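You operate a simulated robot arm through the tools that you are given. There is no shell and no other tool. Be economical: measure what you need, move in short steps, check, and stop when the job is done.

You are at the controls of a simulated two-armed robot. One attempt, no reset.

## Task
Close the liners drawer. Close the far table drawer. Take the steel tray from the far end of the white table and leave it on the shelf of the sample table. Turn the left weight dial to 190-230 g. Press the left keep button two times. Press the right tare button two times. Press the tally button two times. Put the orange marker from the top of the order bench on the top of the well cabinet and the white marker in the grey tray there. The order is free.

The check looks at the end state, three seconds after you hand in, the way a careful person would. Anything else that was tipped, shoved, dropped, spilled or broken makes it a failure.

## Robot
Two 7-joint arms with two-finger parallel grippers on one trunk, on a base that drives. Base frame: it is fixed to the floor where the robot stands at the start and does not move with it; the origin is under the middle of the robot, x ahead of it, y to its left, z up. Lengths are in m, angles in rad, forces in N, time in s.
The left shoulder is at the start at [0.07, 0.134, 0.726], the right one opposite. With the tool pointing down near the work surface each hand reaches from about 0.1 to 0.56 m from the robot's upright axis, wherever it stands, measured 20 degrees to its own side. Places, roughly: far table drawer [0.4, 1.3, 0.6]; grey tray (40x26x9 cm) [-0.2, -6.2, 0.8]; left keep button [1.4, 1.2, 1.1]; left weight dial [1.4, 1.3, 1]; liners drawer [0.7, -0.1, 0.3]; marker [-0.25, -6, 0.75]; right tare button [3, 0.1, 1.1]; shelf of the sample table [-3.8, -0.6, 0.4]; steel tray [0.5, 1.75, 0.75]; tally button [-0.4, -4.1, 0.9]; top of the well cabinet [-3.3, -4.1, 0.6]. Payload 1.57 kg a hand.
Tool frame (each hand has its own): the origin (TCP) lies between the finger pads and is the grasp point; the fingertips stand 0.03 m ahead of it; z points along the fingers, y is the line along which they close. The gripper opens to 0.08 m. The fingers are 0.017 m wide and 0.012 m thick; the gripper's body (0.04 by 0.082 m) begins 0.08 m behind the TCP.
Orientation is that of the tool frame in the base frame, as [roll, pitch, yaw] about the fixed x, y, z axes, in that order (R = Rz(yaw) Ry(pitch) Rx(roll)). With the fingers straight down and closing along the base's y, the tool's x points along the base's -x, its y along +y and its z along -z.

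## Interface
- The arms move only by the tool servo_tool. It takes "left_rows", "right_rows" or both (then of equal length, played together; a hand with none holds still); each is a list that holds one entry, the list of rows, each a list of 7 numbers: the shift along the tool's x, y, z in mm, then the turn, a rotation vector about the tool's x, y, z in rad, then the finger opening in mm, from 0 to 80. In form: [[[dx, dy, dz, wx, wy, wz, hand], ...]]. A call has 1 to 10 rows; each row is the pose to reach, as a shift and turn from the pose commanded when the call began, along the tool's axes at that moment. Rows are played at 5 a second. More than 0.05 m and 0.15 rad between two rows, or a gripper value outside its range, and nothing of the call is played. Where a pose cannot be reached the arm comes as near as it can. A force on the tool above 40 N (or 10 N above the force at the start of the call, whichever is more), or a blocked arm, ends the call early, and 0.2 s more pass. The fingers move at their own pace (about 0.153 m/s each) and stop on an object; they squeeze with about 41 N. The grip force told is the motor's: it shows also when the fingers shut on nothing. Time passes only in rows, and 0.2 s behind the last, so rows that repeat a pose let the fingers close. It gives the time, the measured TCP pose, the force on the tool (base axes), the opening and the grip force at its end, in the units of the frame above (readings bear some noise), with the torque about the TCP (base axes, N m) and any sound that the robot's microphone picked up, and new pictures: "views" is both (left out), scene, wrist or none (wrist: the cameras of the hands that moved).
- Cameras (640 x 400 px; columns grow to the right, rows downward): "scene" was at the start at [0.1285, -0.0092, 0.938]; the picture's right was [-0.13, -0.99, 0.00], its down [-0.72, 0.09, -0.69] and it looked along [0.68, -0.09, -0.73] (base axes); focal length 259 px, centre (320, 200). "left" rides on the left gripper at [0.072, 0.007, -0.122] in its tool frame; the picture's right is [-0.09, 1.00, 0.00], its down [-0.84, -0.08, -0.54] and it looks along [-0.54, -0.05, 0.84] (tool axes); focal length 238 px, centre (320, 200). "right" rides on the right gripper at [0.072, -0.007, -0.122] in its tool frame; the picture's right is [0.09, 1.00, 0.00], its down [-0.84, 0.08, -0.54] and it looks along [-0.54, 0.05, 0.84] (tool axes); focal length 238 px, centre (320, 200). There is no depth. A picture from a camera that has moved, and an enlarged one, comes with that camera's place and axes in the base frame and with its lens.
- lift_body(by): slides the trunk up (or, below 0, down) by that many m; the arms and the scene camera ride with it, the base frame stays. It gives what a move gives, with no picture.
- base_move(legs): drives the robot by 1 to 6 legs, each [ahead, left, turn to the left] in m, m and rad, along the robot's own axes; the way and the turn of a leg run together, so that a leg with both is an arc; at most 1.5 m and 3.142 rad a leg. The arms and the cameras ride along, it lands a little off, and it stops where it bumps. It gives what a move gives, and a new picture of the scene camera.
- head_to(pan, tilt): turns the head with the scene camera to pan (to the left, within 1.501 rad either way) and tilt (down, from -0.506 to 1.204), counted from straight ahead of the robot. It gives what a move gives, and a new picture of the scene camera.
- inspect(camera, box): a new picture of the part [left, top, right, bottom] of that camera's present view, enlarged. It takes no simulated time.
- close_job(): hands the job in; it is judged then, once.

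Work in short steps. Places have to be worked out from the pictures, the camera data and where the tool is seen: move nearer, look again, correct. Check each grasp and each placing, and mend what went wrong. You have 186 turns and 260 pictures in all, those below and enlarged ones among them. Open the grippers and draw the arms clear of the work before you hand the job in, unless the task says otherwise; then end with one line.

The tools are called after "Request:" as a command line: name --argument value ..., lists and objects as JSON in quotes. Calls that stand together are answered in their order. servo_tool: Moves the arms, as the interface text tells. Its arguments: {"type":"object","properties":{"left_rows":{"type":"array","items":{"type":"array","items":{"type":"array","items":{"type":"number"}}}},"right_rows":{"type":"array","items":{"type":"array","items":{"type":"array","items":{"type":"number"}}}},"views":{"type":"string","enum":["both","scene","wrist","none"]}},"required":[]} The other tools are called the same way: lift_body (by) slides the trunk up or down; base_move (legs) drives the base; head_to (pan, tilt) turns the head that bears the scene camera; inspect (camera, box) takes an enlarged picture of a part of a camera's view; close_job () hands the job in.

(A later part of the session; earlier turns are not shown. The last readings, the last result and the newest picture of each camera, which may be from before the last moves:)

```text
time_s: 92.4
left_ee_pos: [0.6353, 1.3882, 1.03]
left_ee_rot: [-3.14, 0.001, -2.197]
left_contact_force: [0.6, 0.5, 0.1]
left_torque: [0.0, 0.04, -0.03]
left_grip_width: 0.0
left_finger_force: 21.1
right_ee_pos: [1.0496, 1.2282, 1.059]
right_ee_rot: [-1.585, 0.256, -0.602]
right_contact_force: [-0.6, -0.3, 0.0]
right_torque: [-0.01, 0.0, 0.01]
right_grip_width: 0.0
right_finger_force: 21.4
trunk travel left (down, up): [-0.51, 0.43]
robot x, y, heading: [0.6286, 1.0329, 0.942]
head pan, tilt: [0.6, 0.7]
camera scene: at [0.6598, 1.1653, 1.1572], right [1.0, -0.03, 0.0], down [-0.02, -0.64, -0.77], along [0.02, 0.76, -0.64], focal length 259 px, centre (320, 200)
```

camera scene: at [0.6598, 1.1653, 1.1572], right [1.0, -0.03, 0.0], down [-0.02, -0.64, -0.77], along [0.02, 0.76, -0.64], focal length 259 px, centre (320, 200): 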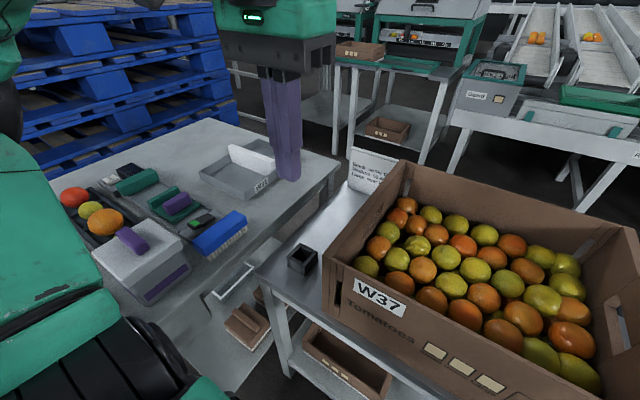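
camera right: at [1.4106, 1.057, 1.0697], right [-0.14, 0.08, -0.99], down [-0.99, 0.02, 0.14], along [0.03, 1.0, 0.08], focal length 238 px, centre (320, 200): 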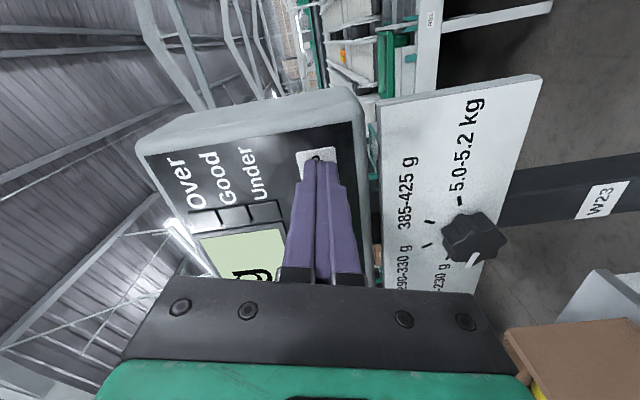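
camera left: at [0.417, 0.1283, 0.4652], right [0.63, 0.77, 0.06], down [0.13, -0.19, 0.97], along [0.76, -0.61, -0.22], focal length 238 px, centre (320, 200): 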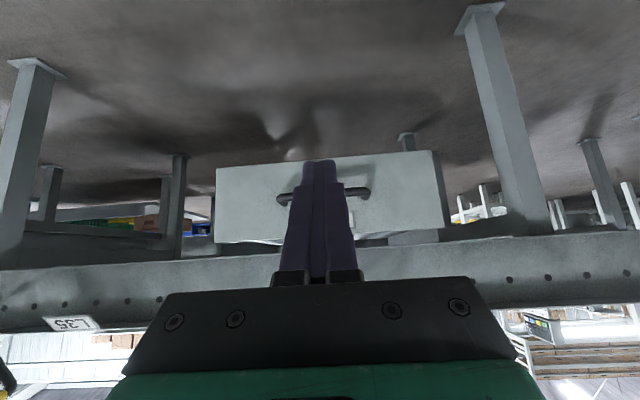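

Here I can see the tray well. I move the left hand left and forward above the tray's near long wall, tilting it forward, and look with the wrist camera.

Request:
servo_tool --left_rows '[[[0, 45, 0, 0, 0, 0, 0], [0, 90, 0, 0, 0, 0, 0], [-10, 135, 10, 0, -0.14, 0, 50], [-40, 170, 30, 0, -0.28, 0, 50], [-75, 195, 50, 0, -0.42, 0, 50], [-110, 205, 75, 0, -0.56, 0, 50], [-120, 207, 100, 0, -0.65, 0, 50]]]' --views "both"

```text
refused: row 4 steps farther than a row can; nothing moved
```

Request:
servo_tool --left_rows '[[[0, 45, 0, 0, 0, 0, 0], [0, 90, 0, 0, 0, 0, 0], [-10, 130, 10, 0, -0.14, 0, 50], [-35, 165, 25, 0, -0.28, 0, 50], [-70, 190, 45, 0, -0.42, 0, 50], [-105, 203, 70, 0, -0.56, 0, 50], [-120, 207, 100, 0, -0.65, 0, 50]]]' --views "both"

```text
time_s: 94.0
left_ee_pos: [0.5392, 1.6081, 0.9328]
left_ee_rot: [-3.14, 0.656, -2.196]
left_contact_force: [0.1, 1.0, -0.3]
left_torque: [0.02, 0.03, -0.01]
left_grip_width: 0.0504
left_finger_force: 0.0
left hand out of reach, approached as far as the arm can: row 1, 2, 3, 4
right_ee_pos: [1.0469, 1.2276, 1.0595]
right_ee_rot: [-1.585, 0.255, -0.602]
right_contact_force: [-0.5, 0.4, -0.4]
right_torque: [-0.01, 0.01, 0.0]
right_grip_width: 0.0
right_finger_force: 21.2
trunk travel left (down, up): [-0.51, 0.43]
robot x, y, heading: [0.6292, 1.0389, 0.942]
head pan, tilt: [0.6, 0.7]
camera scene: at [0.6588, 1.165, 1.1573], right [1.0, -0.03, 0.0], down [-0.02, -0.64, -0.77], along [0.02, 0.76, -0.64], focal length 259 px, centre (320, 200)
camera left: at [0.4558, 1.5058, 0.9839], right [-0.76, 0.64, 0.06], down [0.26, 0.22, 0.94], along [0.59, 0.73, -0.34], focal length 238 px, centre (320, 200)
```

scene: 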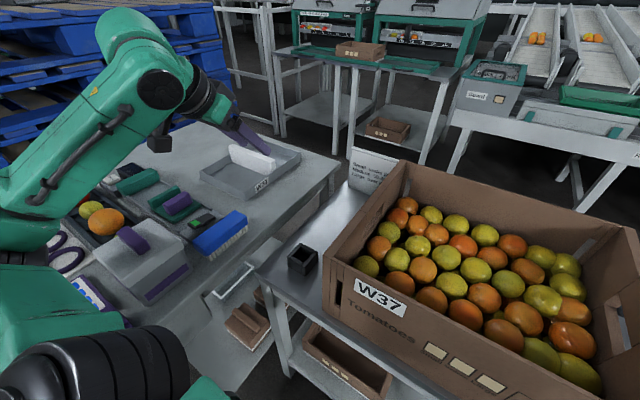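
left: 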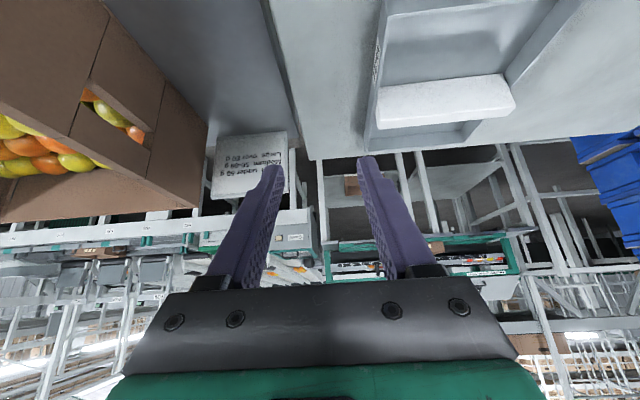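

Request:
inspect --camera "scene" --box '[180, 110, 340, 210]'

Request:
inspect --camera "left" --box '[300, 0, 560, 170]'

```text
4.00 times, centred on (260, 160) of scene
camera zoom: at [0.6588, 1.165, 1.1573], right [1.0, -0.03, 0.0], down [-0.02, -0.64, -0.77], along [0.02, 0.76, -0.64], focal length 1037 px, centre (560, 360)
```

zoom: 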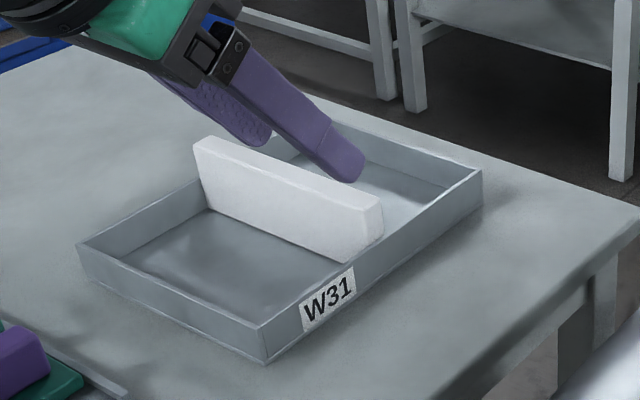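

```text
2.35 times, centred on (430, 85) of left
camera zoom: at [0.4558, 1.5058, 0.9839], right [-0.76, 0.64, 0.06], down [0.26, 0.22, 0.94], along [0.59, 0.73, -0.34], focal length 561 px, centre (61, 471)
```

zoom: 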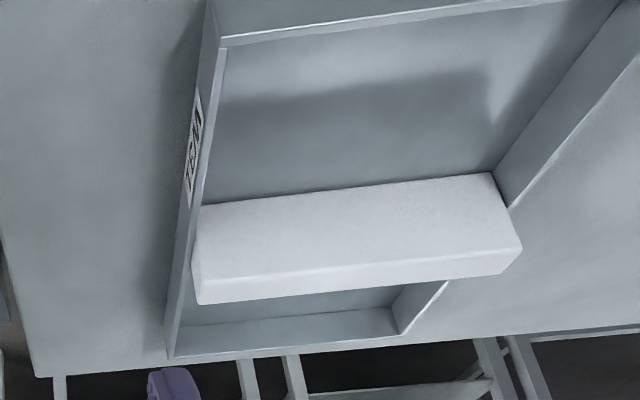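

The tray rim is at z≈0.768 on a table top of about 0.743, and the white block is a loose item standing across it, near face at u≈1.706. I will pinch the near long wall at u≈1.685 with the tilted left hand; first I hover just above it.

Request:
servo_tool --left_rows '[[[9, 25, 30, 0, -0.03, 0, 50], [18, 50, 60, 0, -0.06, 0, 50], [28, 71, 92, 0, -0.09, 0, 50], [37, 71, 122, 0, -0.09, 0, 50]]]' --views "both"

```text
time_s: 95.0
left_ee_pos: [0.5108, 1.6841, 0.8114]
left_ee_rot: [-3.14, 0.743, -2.196]
left_contact_force: [0.7, 0.2, -0.7]
left_torque: [-0.02, 0.0, -0.02]
left_grip_width: 0.0498
left_finger_force: 0.1
right_ee_pos: [1.0494, 1.2292, 1.0589]
right_ee_rot: [-1.586, 0.257, -0.601]
right_contact_force: [-0.1, 0.0, 0.3]
right_torque: [-0.01, 0.0, -0.03]
right_grip_width: 0.0
right_finger_force: 21.5
trunk travel left (down, up): [-0.51, 0.43]
robot x, y, heading: [0.6317, 1.0377, 0.937]
head pan, tilt: [0.6, 0.7]
camera scene: at [0.6599, 1.1659, 1.1571], right [1.0, -0.03, 0.0], down [-0.02, -0.64, -0.76], along [0.02, 0.76, -0.64], focal length 259 px, centre (320, 200)
camera left: at [0.4242, 1.5798, 0.8523], right [-0.77, 0.64, 0.06], down [0.21, 0.16, 0.97], along [0.61, 0.75, -0.25], focal length 238 px, centre (320, 200)
```

scene: 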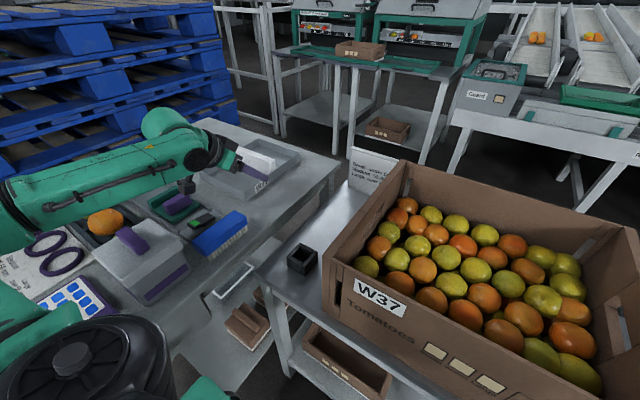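
left: 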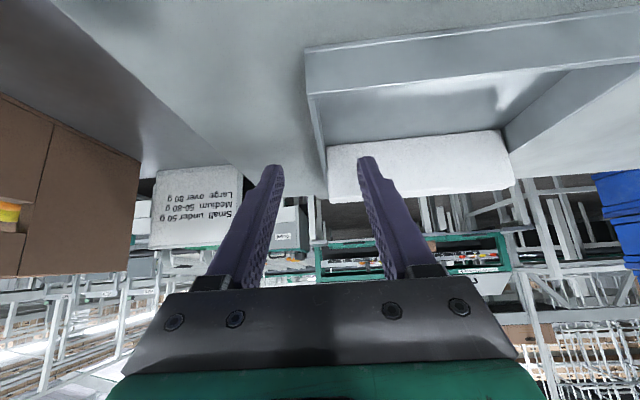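

Fingers straddle the wall just short of the block. I go straight down 40 mm and close.

Request:
servo_tool --left_rows '[[[9, 2, 10, 0, 0, 0, 50], [18, 4, 20, 0, 0, 0, 50], [26, 4, 28, 0, 0, 0, 50], [26, 4, 28, 0, 0, 0, 0], [26, 4, 28, 0, 0, 0, 0], [26, 4, 28, 0, 0, 0, 0]]]' --views "both"

```text
time_s: 96.4
left_ee_pos: [0.5056, 1.6872, 0.7709]
left_ee_rot: [-3.14, 0.74, -2.195]
left_contact_force: [-0.8, 0.5, 0.9]
left_torque: [0.29, -0.06, 0.16]
left_grip_width: 0.0038
left_finger_force: 24.7
right_ee_pos: [1.0492, 1.2287, 1.0585]
right_ee_rot: [-1.586, 0.257, -0.601]
right_contact_force: [-0.4, -0.3, 0.2]
right_torque: [0.01, 0.02, -0.02]
right_grip_width: 0.0003
right_finger_force: 21.5
trunk travel left (down, up): [-0.51, 0.43]
robot x, y, heading: [0.6256, 1.0404, 0.938]
head pan, tilt: [0.6, 0.7]
camera scene: at [0.6596, 1.1652, 1.1572], right [1.0, -0.03, 0.0], down [-0.02, -0.64, -0.76], along [0.02, 0.76, -0.64], focal length 259 px, centre (320, 200)
camera left: at [0.4205, 1.5815, 0.8134], right [-0.77, 0.64, 0.06], down [0.21, 0.16, 0.97], along [0.61, 0.75, -0.25], focal length 238 px, centre (320, 200)
```

scene: 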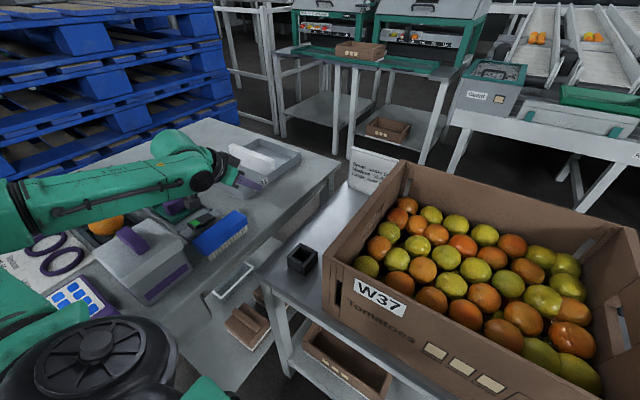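
left: 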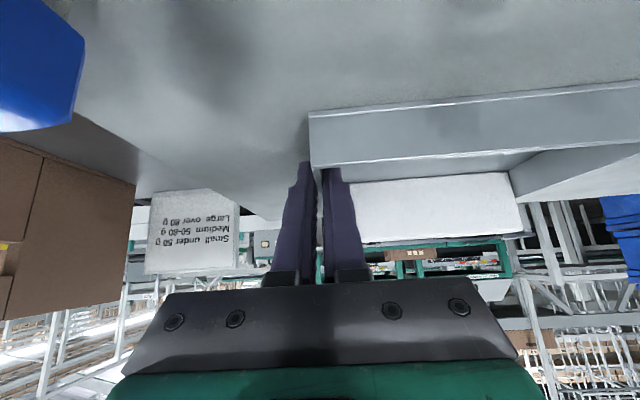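

The wall is gripped at 3.8 mm. I lift 40 mm gently and watch the load.

Request:
servo_tool --left_rows '[[[-7, 0, -7, 0, 0, 0, 0], [-14, 0, -15, 0, 0, 0, 0], [-20, 0, -22, 0, 0, 0, 0], [-27, 0, -29, 0, 0, 0, 0]]]' --views "both"

```text
time_s: 97.4
left_ee_pos: [0.5044, 1.6891, 0.8128]
left_ee_rot: [-3.138, 0.742, -2.197]
left_contact_force: [-0.3, 0.5, -1.5]
left_torque: [-0.16, -0.04, 0.04]
left_grip_width: 0.0037
left_finger_force: 24.5
right_ee_pos: [1.0498, 1.2284, 1.0584]
right_ee_rot: [-1.587, 0.258, -0.602]
right_contact_force: [0.1, 0.0, -0.3]
right_torque: [0.0, -0.02, 0.01]
right_grip_width: 0.0002
right_finger_force: 21.6
trunk travel left (down, up): [-0.51, 0.43]
robot x, y, heading: [0.6245, 1.036, 0.941]
head pan, tilt: [0.6, 0.7]
camera scene: at [0.6597, 1.1656, 1.1571], right [1.0, -0.03, 0.0], down [-0.02, -0.64, -0.76], along [0.02, 0.76, -0.64], focal length 259 px, centre (320, 200)
camera left: at [0.4197, 1.5829, 0.8527], right [-0.77, 0.64, 0.06], down [0.21, 0.16, 0.97], along [0.61, 0.75, -0.25], focal length 238 px, centre (320, 200)
```

scene: 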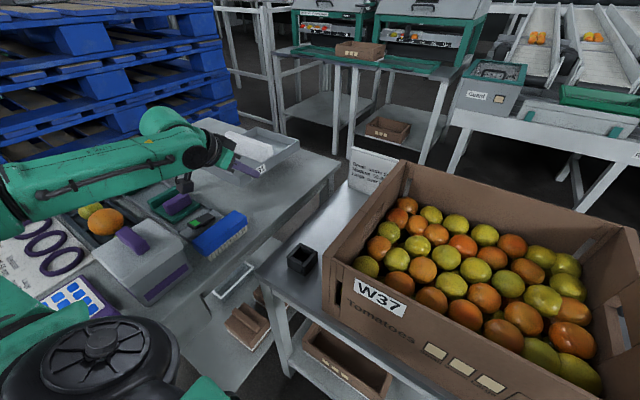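
left: 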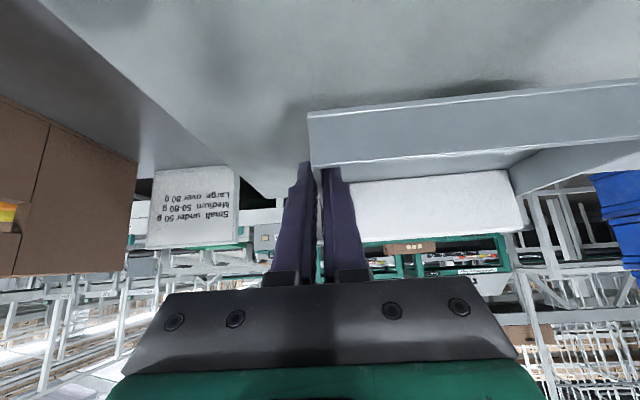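

The tray came up cleanly and is light (about 2 N). I raise it further and bring it in front of me.

Request:
servo_tool --left_rows '[[[-30, 0, -33, 0, 0, 0, 0], [-61, 0, -66, 0, 0, 0, 0], [-91, 0, -99, 0, 0, 0, 0], [-101, -20, -112, 0, 0, 0, 0], [-91, -60, -121, 0, 0, 0, 0], [-75, -95, -135, 0, 0, 0, 0], [-60, -130, -150, 0, 0, 0, 0], [-45, -165, -165, 0, 0, 0, 0], [-30, -195, -180, 0, 0, 0, 0]]]' --views "both"

```text
time_s: 99.4
left_ee_pos: [0.5925, 1.503, 0.9915]
left_ee_rot: [3.138, 0.743, -2.198]
left_contact_force: [0.2, -0.8, -0.6]
left_torque: [-0.17, -0.02, 0.0]
left_grip_width: 0.004
left_finger_force: 25.4
left hand out of reach, approached as far as the arm can: row 9
right_ee_pos: [1.05, 1.2261, 1.0582]
right_ee_rot: [-1.584, 0.26, -0.602]
right_contact_force: [-0.4, -1.0, -0.3]
right_torque: [0.02, 0.02, 0.02]
right_grip_width: 0.0003
right_finger_force: 21.7
trunk travel left (down, up): [-0.51, 0.43]
robot x, y, heading: [0.6333, 1.0386, 0.94]
head pan, tilt: [0.6, 0.7]
camera scene: at [0.6609, 1.1625, 1.1574], right [1.0, -0.03, 0.0], down [-0.02, -0.64, -0.77], along [0.02, 0.77, -0.64], focal length 259 px, centre (320, 200)
camera left: at [0.5083, 1.3971, 1.0327], right [-0.77, 0.64, 0.06], down [0.21, 0.16, 0.97], along [0.61, 0.75, -0.25], focal length 238 px, centre (320, 200)
```

scene: 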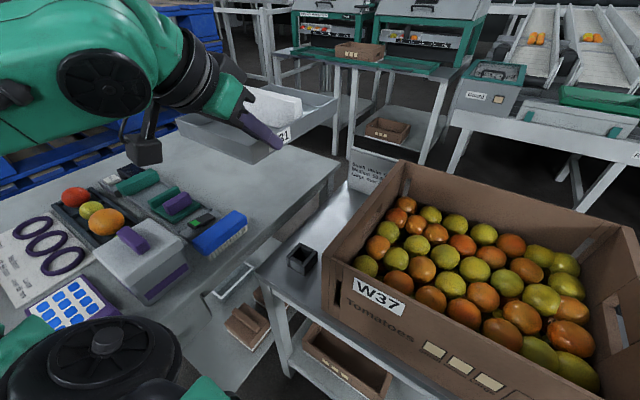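
left: 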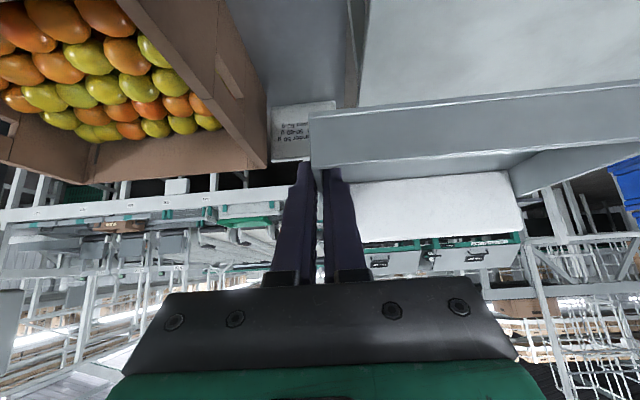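

The tray is held level. I back out of the aisle, turn around to the right, and head down the aisle, then look.

Request:
base_move --legs '[[-0.6, 0, 0], [0, 0, -1.57], [0, 0, -1.57], [1.3, 0.15, 0]]'

Request:
head_to --pan 0.0 --tilt 0.35

Request:
head_to --pan -1.1 --tilt 0.35

```text
time_s: 116.5
left_ee_pos: [-0.3115, -1.0157, 0.9895]
left_ee_rot: [-3.141, 0.741, 0.942]
left_contact_force: [0.1, -0.5, -1.5]
left_torque: [0.18, 0.05, 0.0]
left_grip_width: 0.0037
left_finger_force: 24.3
right_ee_pos: [-0.7666, -0.737, 1.0586]
right_ee_rot: [-1.586, 0.256, 2.533]
right_contact_force: [-0.4, -1.1, 0.0]
right_torque: [0.0, -0.02, -0.01]
right_grip_width: 0.0
right_finger_force: 21.0
trunk travel left (down, up): [-0.51, 0.43]
robot x, y, heading: [-0.3459, -0.5466, -2.207]
head pan, tilt: [0.6, 0.7]
camera scene: at [-0.3801, -0.6737, 1.1571], right [-1.0, 0.03, 0.0], down [0.02, 0.64, -0.76], along [-0.03, -0.76, -0.64], focal length 259 px, centre (320, 200)
```

scene: 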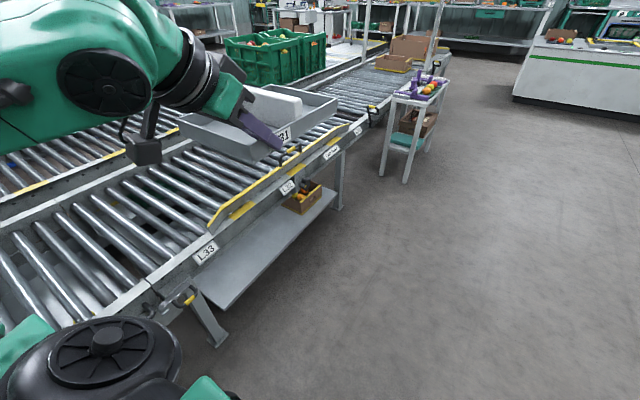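

```text
time_s: 117.5
left_ee_pos: [-0.3109, -1.0159, 0.9894]
left_ee_rot: [-3.14, 0.74, 0.943]
left_contact_force: [0.0, -0.7, -1.4]
left_torque: [0.17, 0.06, 0.02]
left_grip_width: 0.0037
left_finger_force: 25.0
right_ee_pos: [-0.7665, -0.7359, 1.0581]
right_ee_rot: [-1.586, 0.256, 2.536]
right_contact_force: [0.2, 0.1, 0.2]
right_torque: [0.01, -0.02, -0.02]
right_grip_width: 0.0
right_finger_force: 21.5
trunk travel left (down, up): [-0.51, 0.43]
robot x, y, heading: [-0.3483, -0.5457, -2.203]
head pan, tilt: [0.0, 0.351]
camera scene: at [-0.4323, -0.6637, 1.1885], right [-0.81, 0.59, 0.0], down [0.2, 0.28, -0.94], along [-0.56, -0.76, -0.34], focal length 259 px, centre (320, 200)
```

scene: 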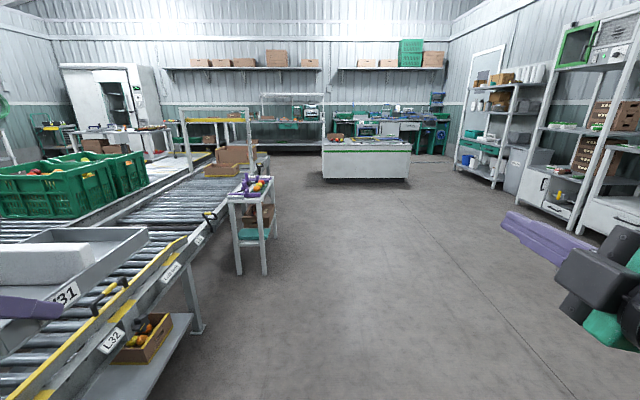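

```text
time_s: 118.8
left_ee_pos: [-0.312, -1.0157, 0.9898]
left_ee_rot: [-3.14, 0.741, 0.942]
left_contact_force: [0.1, 0.6, -1.1]
left_torque: [0.17, 0.05, 0.01]
left_grip_width: 0.0038
left_finger_force: 24.6
right_ee_pos: [-0.7678, -0.7363, 1.0591]
right_ee_rot: [-1.586, 0.256, 2.536]
right_contact_force: [0.3, -0.2, 0.5]
right_torque: [0.0, 0.01, 0.0]
right_grip_width: 0.0
right_finger_force: 21.7
trunk travel left (down, up): [-0.51, 0.43]
robot x, y, heading: [-0.3468, -0.547, -2.209]
head pan, tilt: [-1.1, 0.351]
camera scene: at [-0.4691, -0.5736, 1.1886], right [0.16, 0.99, 0.0], down [0.34, -0.06, -0.94], along [-0.93, 0.15, -0.34], focal length 259 px, centre (320, 200)
```

scene: 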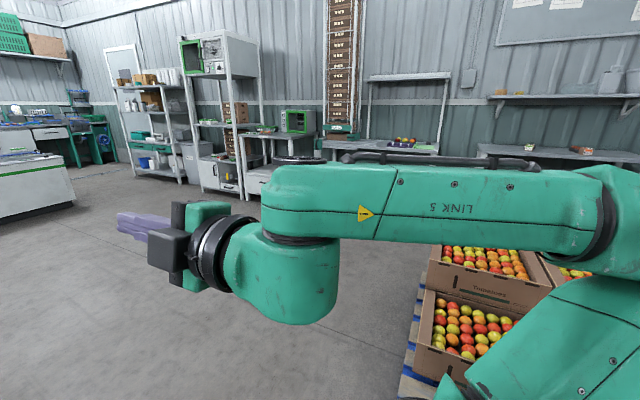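

The sample table stands against the right-hand wall (next to the cabinet with the green box). I drive further on, bearing right, then turn to face that wall.

Request:
base_move --legs '[[0.6, 0, 0], [1.0, -0.6, 0], [0, 0, -1.555], [0.5, 0, 0]]'

Request:
head_to --pan 0.2 --tilt 0.4

```text
time_s: 134.2
left_ee_pos: [-2.6591, -1.2212, 0.9905]
left_ee_rot: [-3.14, 0.744, -0.648]
left_contact_force: [-0.8, 0.5, -1.2]
left_torque: [0.02, -0.22, 0.02]
left_grip_width: 0.0035
left_finger_force: 24.0
right_ee_pos: [-2.372, -0.7711, 1.0591]
right_ee_rot: [-1.587, 0.257, 0.943]
right_contact_force: [-0.6, -0.4, -0.9]
right_torque: [0.04, 0.01, 0.0]
right_grip_width: 0.0
right_finger_force: 21.5
trunk travel left (down, up): [-0.51, 0.43]
robot x, y, heading: [-2.1938, -1.1952, 2.494]
head pan, tilt: [-1.1, 0.351]
camera scene: at [-2.2162, -1.0728, 1.1886], right [0.98, -0.18, 0.0], down [-0.06, -0.34, -0.94], along [0.17, 0.92, -0.34], focal length 259 px, centre (320, 200)
```

scene: 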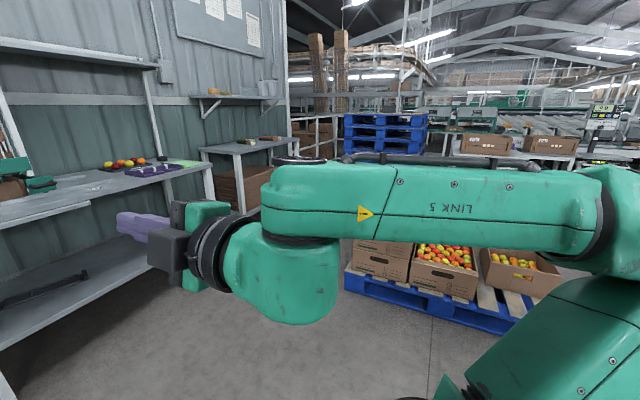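

```text
time_s: 135.7
left_ee_pos: [-2.6587, -1.2222, 0.9898]
left_ee_rot: [-3.141, 0.741, -0.647]
left_contact_force: [0.2, 0.7, -0.8]
left_torque: [0.01, -0.17, 0.0]
left_grip_width: 0.0036
left_finger_force: 24.6
right_ee_pos: [-2.3718, -0.7719, 1.0598]
right_ee_rot: [-1.585, 0.256, 0.943]
right_contact_force: [-0.1, 0.3, 0.3]
right_torque: [0.0, -0.02, 0.02]
right_grip_width: 0.0
right_finger_force: 21.2
trunk travel left (down, up): [-0.51, 0.43]
robot x, y, heading: [-2.1909, -1.196, 2.483]
head pan, tilt: [0.201, 0.4]
camera scene: at [-2.3161, -1.1239, 1.184], right [0.44, 0.9, 0.0], down [0.35, -0.17, -0.92], along [-0.83, 0.4, -0.39], focal length 259 px, centre (320, 200)
```

scene: 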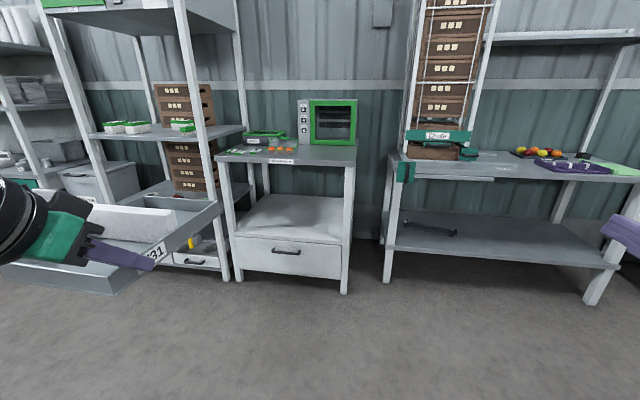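

Request:
inspect --camera "scene" --box '[200, 90, 380, 300]'

```text
1.90 times, centred on (290, 195) of scene
camera zoom: at [-2.3161, -1.1239, 1.184], right [0.44, 0.9, 0.0], down [0.35, -0.17, -0.92], along [-0.83, 0.4, -0.39], focal length 494 px, centre (377, 210)
```

zoom: 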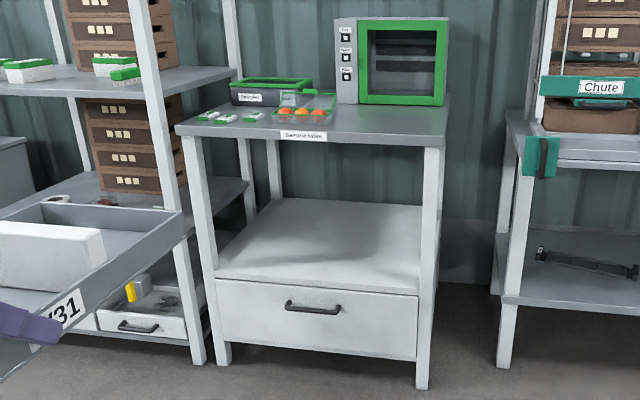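

Confirmed: the sample table's front is at n≈-2.515, its shelf at z≈0.37 and top at ≈0.82. I fold the right hand downward, lower the trunk 0.4 m, align, and approach.

Request:
servo_tool --right_rows '[[[0, 0, -5, -0.135, 0.035, 0, 0], [0, 0, -10, -0.27, 0.07, 0, 0], [0, 0, -15, -0.406, 0.106, 0, 0], [0, 0, -20, -0.54, 0.14, 0, 0], [0, 0, -25, -0.677, 0.177, 0, 0], [0, 0, -30, -0.81, 0.21, 0, 0], [0, 0, -35, -0.948, 0.248, 0, 0], [0, 0, -40, -1.083, 0.283, 0, 0], [0, 0, -45, -1.219, 0.319, 0, 0], [0, 0, -50, -1.354, 0.354, 0, 0]]]' --views "none"

Request:
lift_body --by -0.4

Request:
base_move --legs '[[0, 0.058, 0.036], [0.7, 0, 0]]'

```text
time_s: 137.9
left_ee_pos: [-2.6575, -1.2227, 0.9901]
left_ee_rot: [-3.141, 0.743, -0.65]
left_contact_force: [-0.2, -1.4, -1.8]
left_torque: [0.0, -0.16, 0.02]
left_grip_width: 0.0036
left_finger_force: 24.6
right_ee_pos: [-2.3251, -0.977, 0.9759]
right_ee_rot: [-2.992, 0.038, 0.693]
right_contact_force: [0.0, 0.2, 0.6]
right_torque: [0.01, 0.06, 0.03]
right_grip_width: 0.0002
right_finger_force: 21.0
right hand out of reach, approached as far as the arm can: row 1, 2, 3, 4, 5, 6, 7, 8, 9, 10
trunk travel left (down, up): [-0.51, 0.43]
robot x, y, heading: [-2.1931, -1.197, 2.49]
head pan, tilt: [0.201, 0.4]
```

```text
time_s: 141.7
left_ee_pos: [-2.6603, -1.2221, 0.5899]
left_ee_rot: [-3.139, 0.741, -0.648]
left_contact_force: [-1.1, -0.4, -1.9]
left_torque: [0.0, -0.16, 0.04]
left_grip_width: 0.0039
left_finger_force: 24.6
right_ee_pos: [-2.3271, -0.9762, 0.5745]
right_ee_rot: [-2.99, 0.043, 0.695]
right_contact_force: [0.4, 0.2, 0.7]
right_torque: [-0.03, -0.03, 0.01]
right_grip_width: 0.0
right_finger_force: 21.1
trunk travel left (down, up): [-0.11, 0.83]
robot x, y, heading: [-2.1898, -1.1958, 2.491]
head pan, tilt: [0.201, 0.4]
```

```text
time_s: 145.9
left_ee_pos: [-3.2295, -0.9011, 0.5904]
left_ee_rot: [-3.14, 0.742, -0.615]
left_contact_force: [0.5, 0.1, -1.6]
left_torque: [0.05, -0.15, 0.0]
left_grip_width: 0.0037
left_finger_force: 24.7
right_ee_pos: [-2.9043, -0.6449, 0.5744]
right_ee_rot: [-2.99, 0.041, 0.727]
right_contact_force: [-0.3, 1.0, -0.2]
right_torque: [-0.01, 0.01, -0.03]
right_grip_width: 0.0
right_finger_force: 20.9
trunk travel left (down, up): [-0.11, 0.83]
robot x, y, heading: [-2.7598, -0.8625, 2.518]
head pan, tilt: [0.201, 0.4]
camera scene: at [-2.8897, -0.7919, 0.784], right [0.41, 0.91, 0.0], down [0.36, -0.16, -0.92], along [-0.84, 0.38, -0.39], focal length 259 px, centre (320, 200)
```

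scene: 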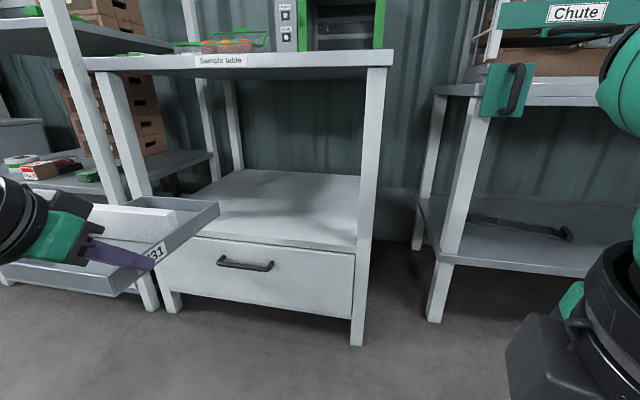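

Front edge n≈-2.51, shelf z≈0.36 confirmed, and the tray is laterally inside the legs. I creep 0.27 m closer, then extend the arm into the bay.

Request:
base_move --legs '[[0.27, 0, 0]]'

Request:
servo_tool --left_rows '[[[-29, 0, 27, 0, 0, 0, 0], [-55, 0, 58, 0, 0, 0, 0], [-77, 0, 93, 0, 0, 0, 0], [-95, 0, 133, 0, 0, 0, 0]]]' --views "both"

```text
time_s: 147.9
left_ee_pos: [-3.4499, -0.743, 0.5904]
left_ee_rot: [-3.139, 0.742, -0.616]
left_contact_force: [-0.4, -0.5, -1.1]
left_torque: [0.04, -0.13, 0.03]
left_grip_width: 0.0039
left_finger_force: 24.4
right_ee_pos: [-3.1261, -0.4869, 0.5745]
right_ee_rot: [-2.99, 0.042, 0.727]
right_contact_force: [-1.0, 0.9, -0.3]
right_torque: [0.0, 0.01, -0.02]
right_grip_width: 0.0
right_finger_force: 21.1
trunk travel left (down, up): [-0.11, 0.83]
robot x, y, heading: [-2.9829, -0.7038, 2.515]
head pan, tilt: [0.201, 0.4]
camera scene: at [-3.1097, -0.6343, 0.784], right [0.41, 0.91, 0.0], down [0.36, -0.16, -0.92], along [-0.84, 0.38, -0.39], focal length 259 px, centre (320, 200)
```

scene: 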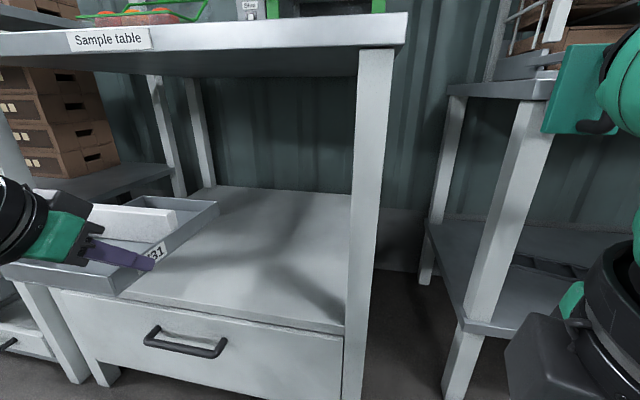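

```text
time_s: 148.9
left_ee_pos: [-3.5796, -0.6517, 0.5566]
left_ee_rot: [-3.14, 0.742, -0.615]
left_contact_force: [-0.3, -0.7, -1.9]
left_torque: [0.02, -0.15, 0.01]
left_grip_width: 0.0035
left_finger_force: 24.4
right_ee_pos: [-3.1254, -0.488, 0.5748]
right_ee_rot: [-2.992, 0.041, 0.725]
right_contact_force: [0.6, 0.0, 0.1]
right_torque: [-0.01, 0.02, 0.0]
right_grip_width: 0.0001
right_finger_force: 21.5
trunk travel left (down, up): [-0.11, 0.83]
robot x, y, heading: [-2.982, -0.7002, 2.524]
head pan, tilt: [0.201, 0.4]
camera scene: at [-3.1098, -0.6343, 0.7839], right [0.41, 0.91, 0.0], down [0.36, -0.16, -0.92], along [-0.84, 0.38, -0.39], focal length 259 px, centre (320, 200)
camera left: at [-3.4734, -0.7343, 0.5971], right [-0.63, -0.77, 0.06], down [-0.16, 0.21, 0.97], along [-0.76, 0.6, -0.25], focal length 238 px, centre (320, 200)
```

scene: 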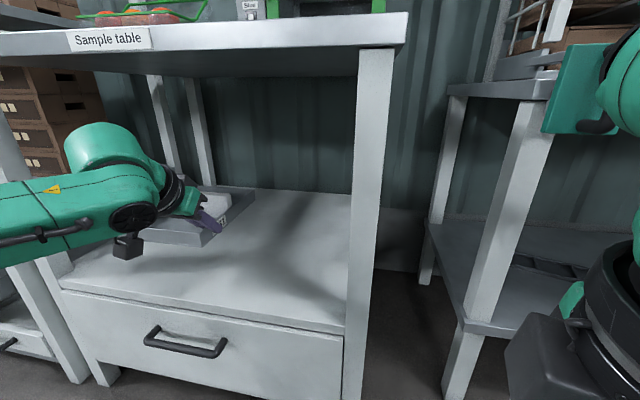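
left: 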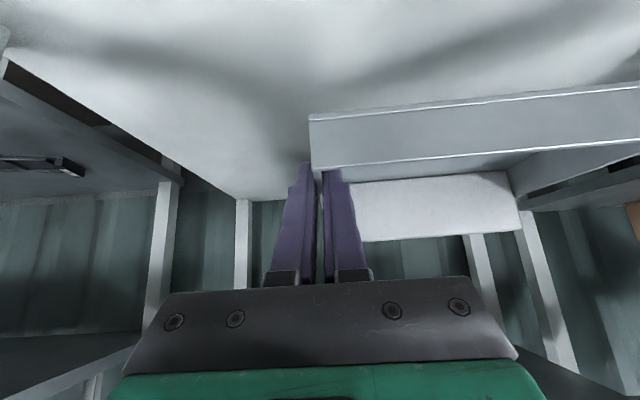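

The tray is inside the bay. I move it 0.09 m further in and lower it to just above the shelf.

Request:
servo_tool --left_rows '[[[-16, 0, 42, 0, 0, 0, 0], [-23, 0, 86, 0, 0, 0, 0], [-11, 0, 126, 0, 0, 0, 0], [13, 0, 151, 0, 0, 0, 0], [30, 0, 170, 0, 0, 0, 0], [37, 0, 177, 0, 0, 0, 0], [41, 0, 181, 0, 0, 0, 0]]]' --views "both"

```text
time_s: 150.4
left_ee_pos: [-3.6583, -0.5932, 0.4162]
left_ee_rot: [3.139, 0.778, -0.624]
left_contact_force: [-2.7, 2.5, 16.6]
left_torque: [-0.13, -0.3, -0.04]
left_grip_width: 0.0037
left_finger_force: 24.9
right_ee_pos: [-3.1246, -0.4878, 0.5757]
right_ee_rot: [-2.988, 0.042, 0.726]
right_contact_force: [0.0, 0.0, 0.4]
right_torque: [-0.04, 0.01, -0.02]
right_grip_width: 0.0
right_finger_force: 21.4
trunk travel left (down, up): [-0.11, 0.83]
robot x, y, heading: [-2.9847, -0.7034, 2.515]
head pan, tilt: [0.201, 0.4]
stopped in row 7 (left hand): the force on the tool passed its limit at 44 N (the readings are from after the stop); the commanded pose is now the measured one
camera scene: at [-3.1076, -0.6347, 0.7844], right [0.41, 0.91, 0.0], down [0.35, -0.16, -0.92], along [-0.84, 0.38, -0.39], focal length 259 px, centre (320, 200)
camera left: at [-3.5515, -0.678, 0.4528], right [-0.63, -0.77, 0.07], down [-0.13, 0.19, 0.97], along [-0.76, 0.61, -0.22], focal length 238 px, centre (320, 200)
```

scene: 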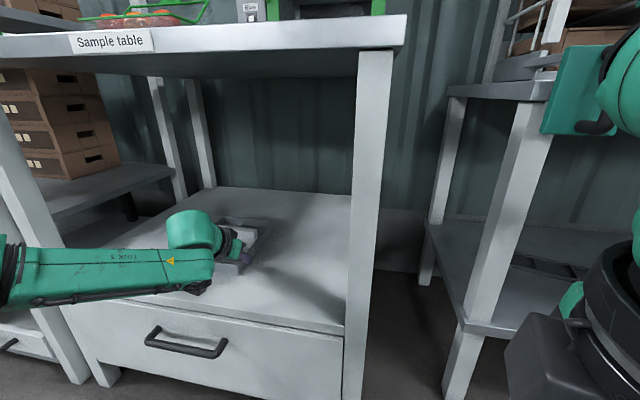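
left: 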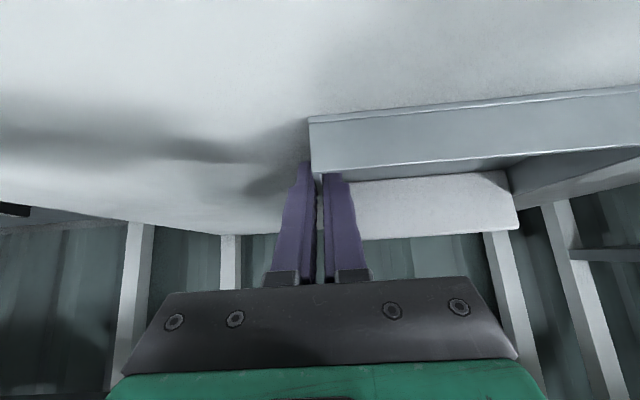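

Contact at TCP 0.416: the tray is resting on the shelf (z≈0.39). I ease up 2 mm, open slightly, rise clear of the rim, and look.

Request:
servo_tool --left_rows '[[[-1, 0, -2, 0, 0.02, 0, 0], [-1, 0, -2, 0, 0.02, 0, 25], [-1, 0, -2, 0, 0.02, 0, 25], [-9, 0, -9, 0, 0.02, 0, 25], [-20, 0, -22, 0, 0.02, 0, 25], [-32, 0, -35, 0, 0.02, 0, 25]]]' --views "both"

```text
time_s: 151.8
left_ee_pos: [-3.6572, -0.5965, 0.4562]
left_ee_rot: [-3.141, 0.742, -0.619]
left_contact_force: [0.8, 0.7, 0.5]
left_torque: [0.0, -0.03, 0.0]
left_grip_width: 0.0251
left_finger_force: 0.1
right_ee_pos: [-3.1272, -0.4887, 0.5741]
right_ee_rot: [-2.991, 0.044, 0.726]
right_contact_force: [1.5, 0.2, 0.2]
right_torque: [-0.01, 0.01, -0.01]
right_grip_width: 0.0
right_finger_force: 21.6
trunk travel left (down, up): [-0.11, 0.83]
robot x, y, heading: [-2.9855, -0.7064, 2.517]
head pan, tilt: [0.201, 0.4]
camera scene: at [-3.1096, -0.6346, 0.784], right [0.41, 0.91, 0.0], down [0.36, -0.16, -0.92], along [-0.84, 0.38, -0.39], focal length 259 px, centre (320, 200)
camera left: at [-3.551, -0.6787, 0.498], right [-0.63, -0.77, 0.06], down [-0.16, 0.21, 0.96], along [-0.76, 0.6, -0.26], focal length 238 px, centre (320, 200)
```

scene: 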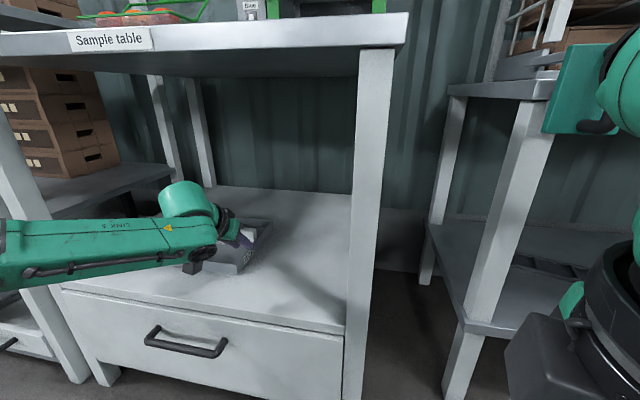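
left: 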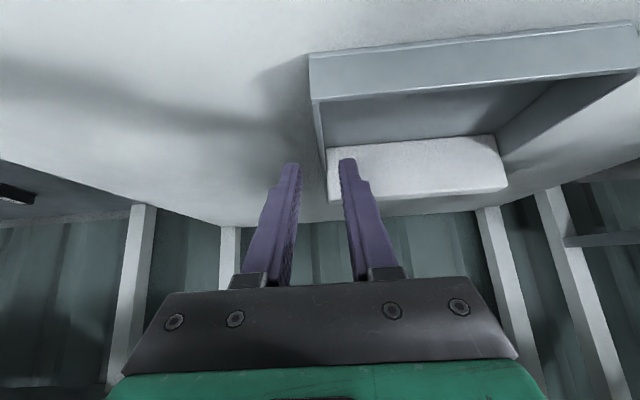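

The tray sits flat on the shelf with its block. I withdraw the hand and back the base out.

Request:
servo_tool --left_rows '[[[-27, 0, -29, 0, 0, 0, 25], [6, 0, -60, 0, 0, 0, 25], [39, 0, -90, 0, 0, 0, 0], [72, 0, -120, 0, 0, 0, 0], [105, 0, -151, 0, 0, 0, 0], [130, 0, -180, 0, 0, 0, 0]]]' --views "none"

Request:
base_move --legs '[[-0.5, 0, 0]]'

```text
time_s: 153.2
left_ee_pos: [-3.5057, -0.7236, 0.5122]
left_ee_rot: [3.138, 0.742, -0.621]
left_contact_force: [-0.8, 0.2, 0.1]
left_torque: [0.02, 0.01, -0.03]
left_grip_width: 0.0
left_finger_force: 21.2
left hand out of reach, approached as far as the arm can: row 6
right_ee_pos: [-3.1252, -0.4876, 0.5753]
right_ee_rot: [-2.99, 0.042, 0.726]
right_contact_force: [0.3, -0.6, -0.9]
right_torque: [-0.02, -0.02, 0.0]
right_grip_width: 0.0002
right_finger_force: 21.1
trunk travel left (down, up): [-0.11, 0.83]
robot x, y, heading: [-2.9823, -0.7037, 2.525]
head pan, tilt: [0.201, 0.4]
```

```text
time_s: 156.1
left_ee_pos: [-3.105, -1.0092, 0.5117]
left_ee_rot: [-3.141, 0.743, -0.618]
left_contact_force: [0.1, -0.2, 0.2]
left_torque: [0.0, 0.02, 0.02]
left_grip_width: 0.0
left_finger_force: 21.4
right_ee_pos: [-2.7255, -0.7747, 0.5747]
right_ee_rot: [-2.99, 0.044, 0.728]
right_contact_force: [-0.8, -0.2, 0.6]
right_torque: [-0.01, -0.03, 0.0]
right_grip_width: 0.0001
right_finger_force: 21.5
trunk travel left (down, up): [-0.11, 0.83]
robot x, y, heading: [-2.5836, -0.9917, 2.518]
head pan, tilt: [0.201, 0.4]
camera scene: at [-2.709, -0.9209, 0.784], right [0.41, 0.91, 0.0], down [0.36, -0.16, -0.92], along [-0.84, 0.37, -0.39], focal length 259 px, centre (320, 200)
```

scene: 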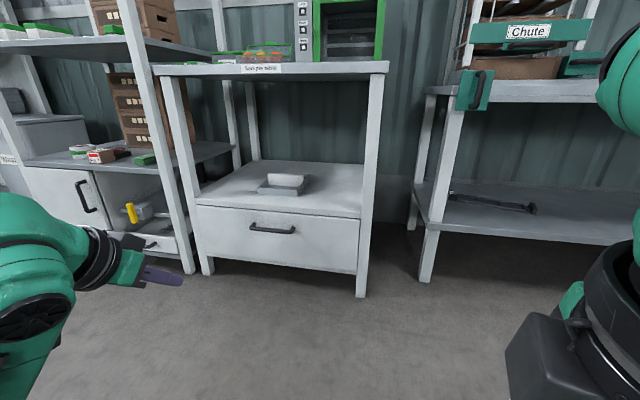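

The tray is done. I raise the trunk, then drive toward the conveyor's far end and look around there.

Request:
lift_body --by 0.4

Request:
base_move --legs '[[0, 0, 1.57], [1.5, 0, 0], [0.35, 0, 0], [0, 0, 1.57], [1.5, 0, 0]]'

Request:
head_to --pan 0.5 --tilt 0.3

Request:
head_to --pan -0.7 --tilt 0.3

```text
time_s: 159.9
left_ee_pos: [-3.1055, -1.0109, 0.9104]
left_ee_rot: [-3.141, 0.742, -0.618]
left_contact_force: [-0.3, -0.3, -0.1]
left_torque: [-0.01, 0.0, 0.01]
left_grip_width: 0.0
left_finger_force: 21.7
right_ee_pos: [-2.7257, -0.774, 0.9756]
right_ee_rot: [-2.991, 0.041, 0.727]
right_contact_force: [0.3, -0.8, 0.4]
right_torque: [0.0, -0.05, 0.01]
right_grip_width: 0.0002
right_finger_force: 21.1
trunk travel left (down, up): [-0.51, 0.43]
robot x, y, heading: [-2.5825, -0.9884, 2.52]
head pan, tilt: [0.201, 0.4]
```

```text
time_s: 184.1
left_ee_pos: [-1.8223, -3.279, 0.9121]
left_ee_rot: [3.142, 0.741, 2.599]
left_contact_force: [0.1, 0.5, 0.3]
left_torque: [0.0, 0.04, 0.01]
left_grip_width: 0.0
left_finger_force: 21.2
right_ee_pos: [-2.1847, -3.5427, 0.9762]
right_ee_rot: [-2.988, 0.041, -2.34]
right_contact_force: [-0.6, 0.5, -0.4]
right_torque: [-0.01, -0.02, -0.04]
right_grip_width: 0.0
right_finger_force: 22.0
trunk travel left (down, up): [-0.51, 0.43]
robot x, y, heading: [-2.3419, -3.3387, -0.545]
head pan, tilt: [0.201, 0.4]
camera scene: at [-2.2133, -3.396, 1.184], right [-0.34, -0.94, 0.0], down [-0.37, 0.13, -0.92], along [0.87, -0.31, -0.39], focal length 259 px, centre (320, 200)
```

scene: 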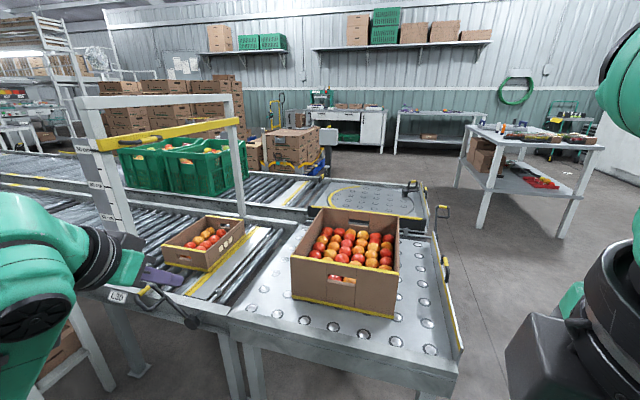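

```text
time_s: 184.9
left_ee_pos: [-1.8229, -3.2791, 0.9108]
left_ee_rot: [3.141, 0.741, 2.599]
left_contact_force: [-1.2, 0.2, 0.1]
left_torque: [-0.01, -0.01, 0.02]
left_grip_width: 0.0001
left_finger_force: 21.5
right_ee_pos: [-2.1842, -3.5433, 0.9748]
right_ee_rot: [-2.991, 0.042, -2.339]
right_contact_force: [-0.1, 0.0, -0.4]
right_torque: [-0.02, 0.01, 0.01]
right_grip_width: 0.0
right_finger_force: 20.8
trunk travel left (down, up): [-0.51, 0.43]
robot x, y, heading: [-2.3397, -3.3394, -0.544]
head pan, tilt: [0.499, 0.3]
camera scene: at [-2.2074, -3.369, 1.1933], right [-0.05, -1.0, 0.0], down [-0.3, 0.01, -0.96], along [0.95, -0.04, -0.3], focal length 259 px, centre (320, 200)
```

scene: 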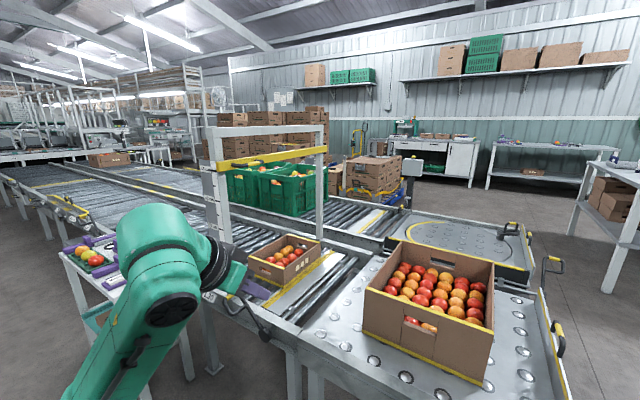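

```text
time_s: 186.3
left_ee_pos: [-1.8226, -3.278, 0.9118]
left_ee_rot: [-3.14, 0.742, 2.599]
left_contact_force: [-0.4, -0.1, 0.2]
left_torque: [0.01, -0.01, -0.01]
left_grip_width: 0.0002
left_finger_force: 21.5
right_ee_pos: [-2.1847, -3.5441, 0.9752]
right_ee_rot: [-2.987, 0.042, -2.34]
right_contact_force: [1.3, 1.0, 0.6]
right_torque: [-0.02, 0.01, 0.02]
right_grip_width: 0.0
right_finger_force: 21.8
trunk travel left (down, up): [-0.51, 0.43]
robot x, y, heading: [-2.3447, -3.3398, -0.543]
head pan, tilt: [-0.7, 0.3]
camera scene: at [-2.2706, -3.4531, 1.1933], right [-0.95, -0.32, 0.0], down [-0.1, 0.28, -0.96], along [0.31, -0.9, -0.3], focal length 259 px, centre (320, 200)
```

scene: 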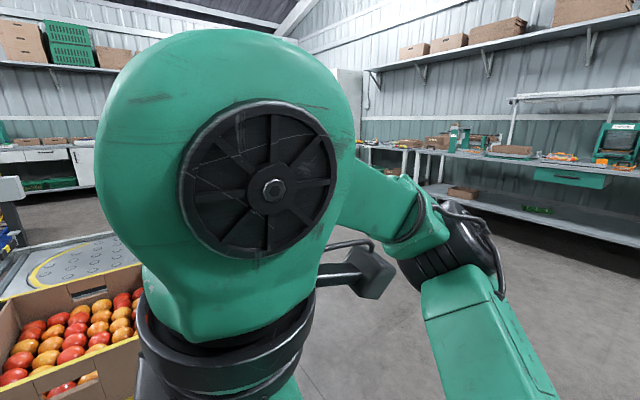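

Request:
head_to --pan 0.2 --tilt 0.3

Request:
inspect --camera "scene" --box '[240, 80, 400, 230]'

Request:
inspect --camera "scene" --box '[440, 80, 640, 240]'

```text
time_s: 187.5
left_ee_pos: [-1.8223, -3.2788, 0.9116]
left_ee_rot: [3.141, 0.741, 2.598]
left_contact_force: [-0.2, 0.2, 0.5]
left_torque: [-0.01, -0.01, -0.01]
left_grip_width: 0.0001
left_finger_force: 21.6
right_ee_pos: [-2.1837, -3.5432, 0.9752]
right_ee_rot: [-2.99, 0.043, -2.338]
right_contact_force: [0.0, 0.5, 0.7]
right_torque: [0.03, -0.03, 0.03]
right_grip_width: 0.0002
right_finger_force: 21.5
trunk travel left (down, up): [-0.51, 0.43]
robot x, y, heading: [-2.3389, -3.3388, -0.546]
head pan, tilt: [0.201, 0.3]
camera scene: at [-2.2128, -3.3962, 1.1933], right [-0.34, -0.94, 0.0], down [-0.28, 0.1, -0.96], along [0.9, -0.32, -0.3], focal length 259 px, centre (320, 200)
```

scene: 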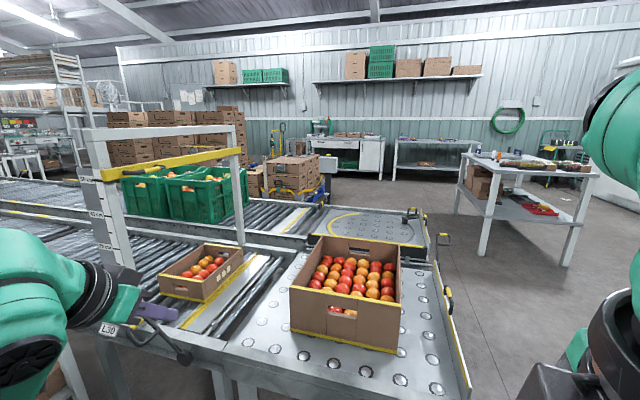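

```text
2.67 times, centred on (320, 155) of scene
camera zoom: at [-2.2128, -3.3962, 1.1933], right [-0.34, -0.94, 0.0], down [-0.28, 0.1, -0.96], along [0.9, -0.32, -0.3], focal length 691 px, centre (320, 320)
```

zoom: 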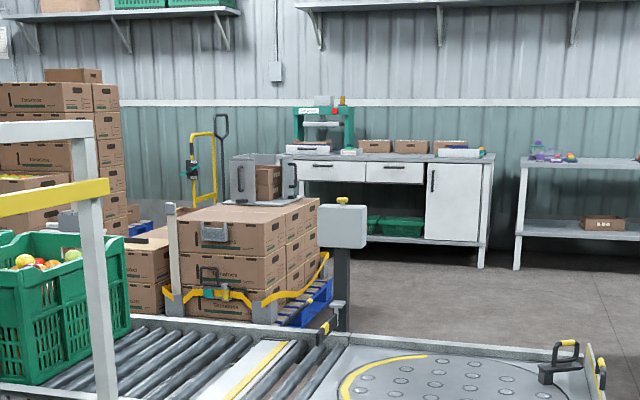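

```text
2.50 times, centred on (540, 160) of scene
camera zoom: at [-2.2128, -3.3962, 1.1933], right [-0.34, -0.94, 0.0], down [-0.28, 0.1, -0.96], along [0.9, -0.32, -0.3], focal length 648 px, centre (-230, 300)
```

zoom: 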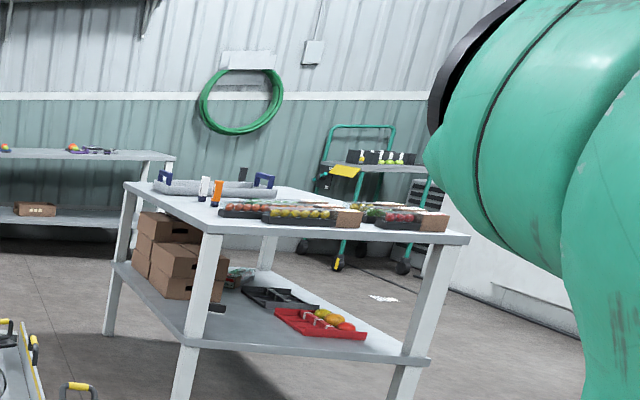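

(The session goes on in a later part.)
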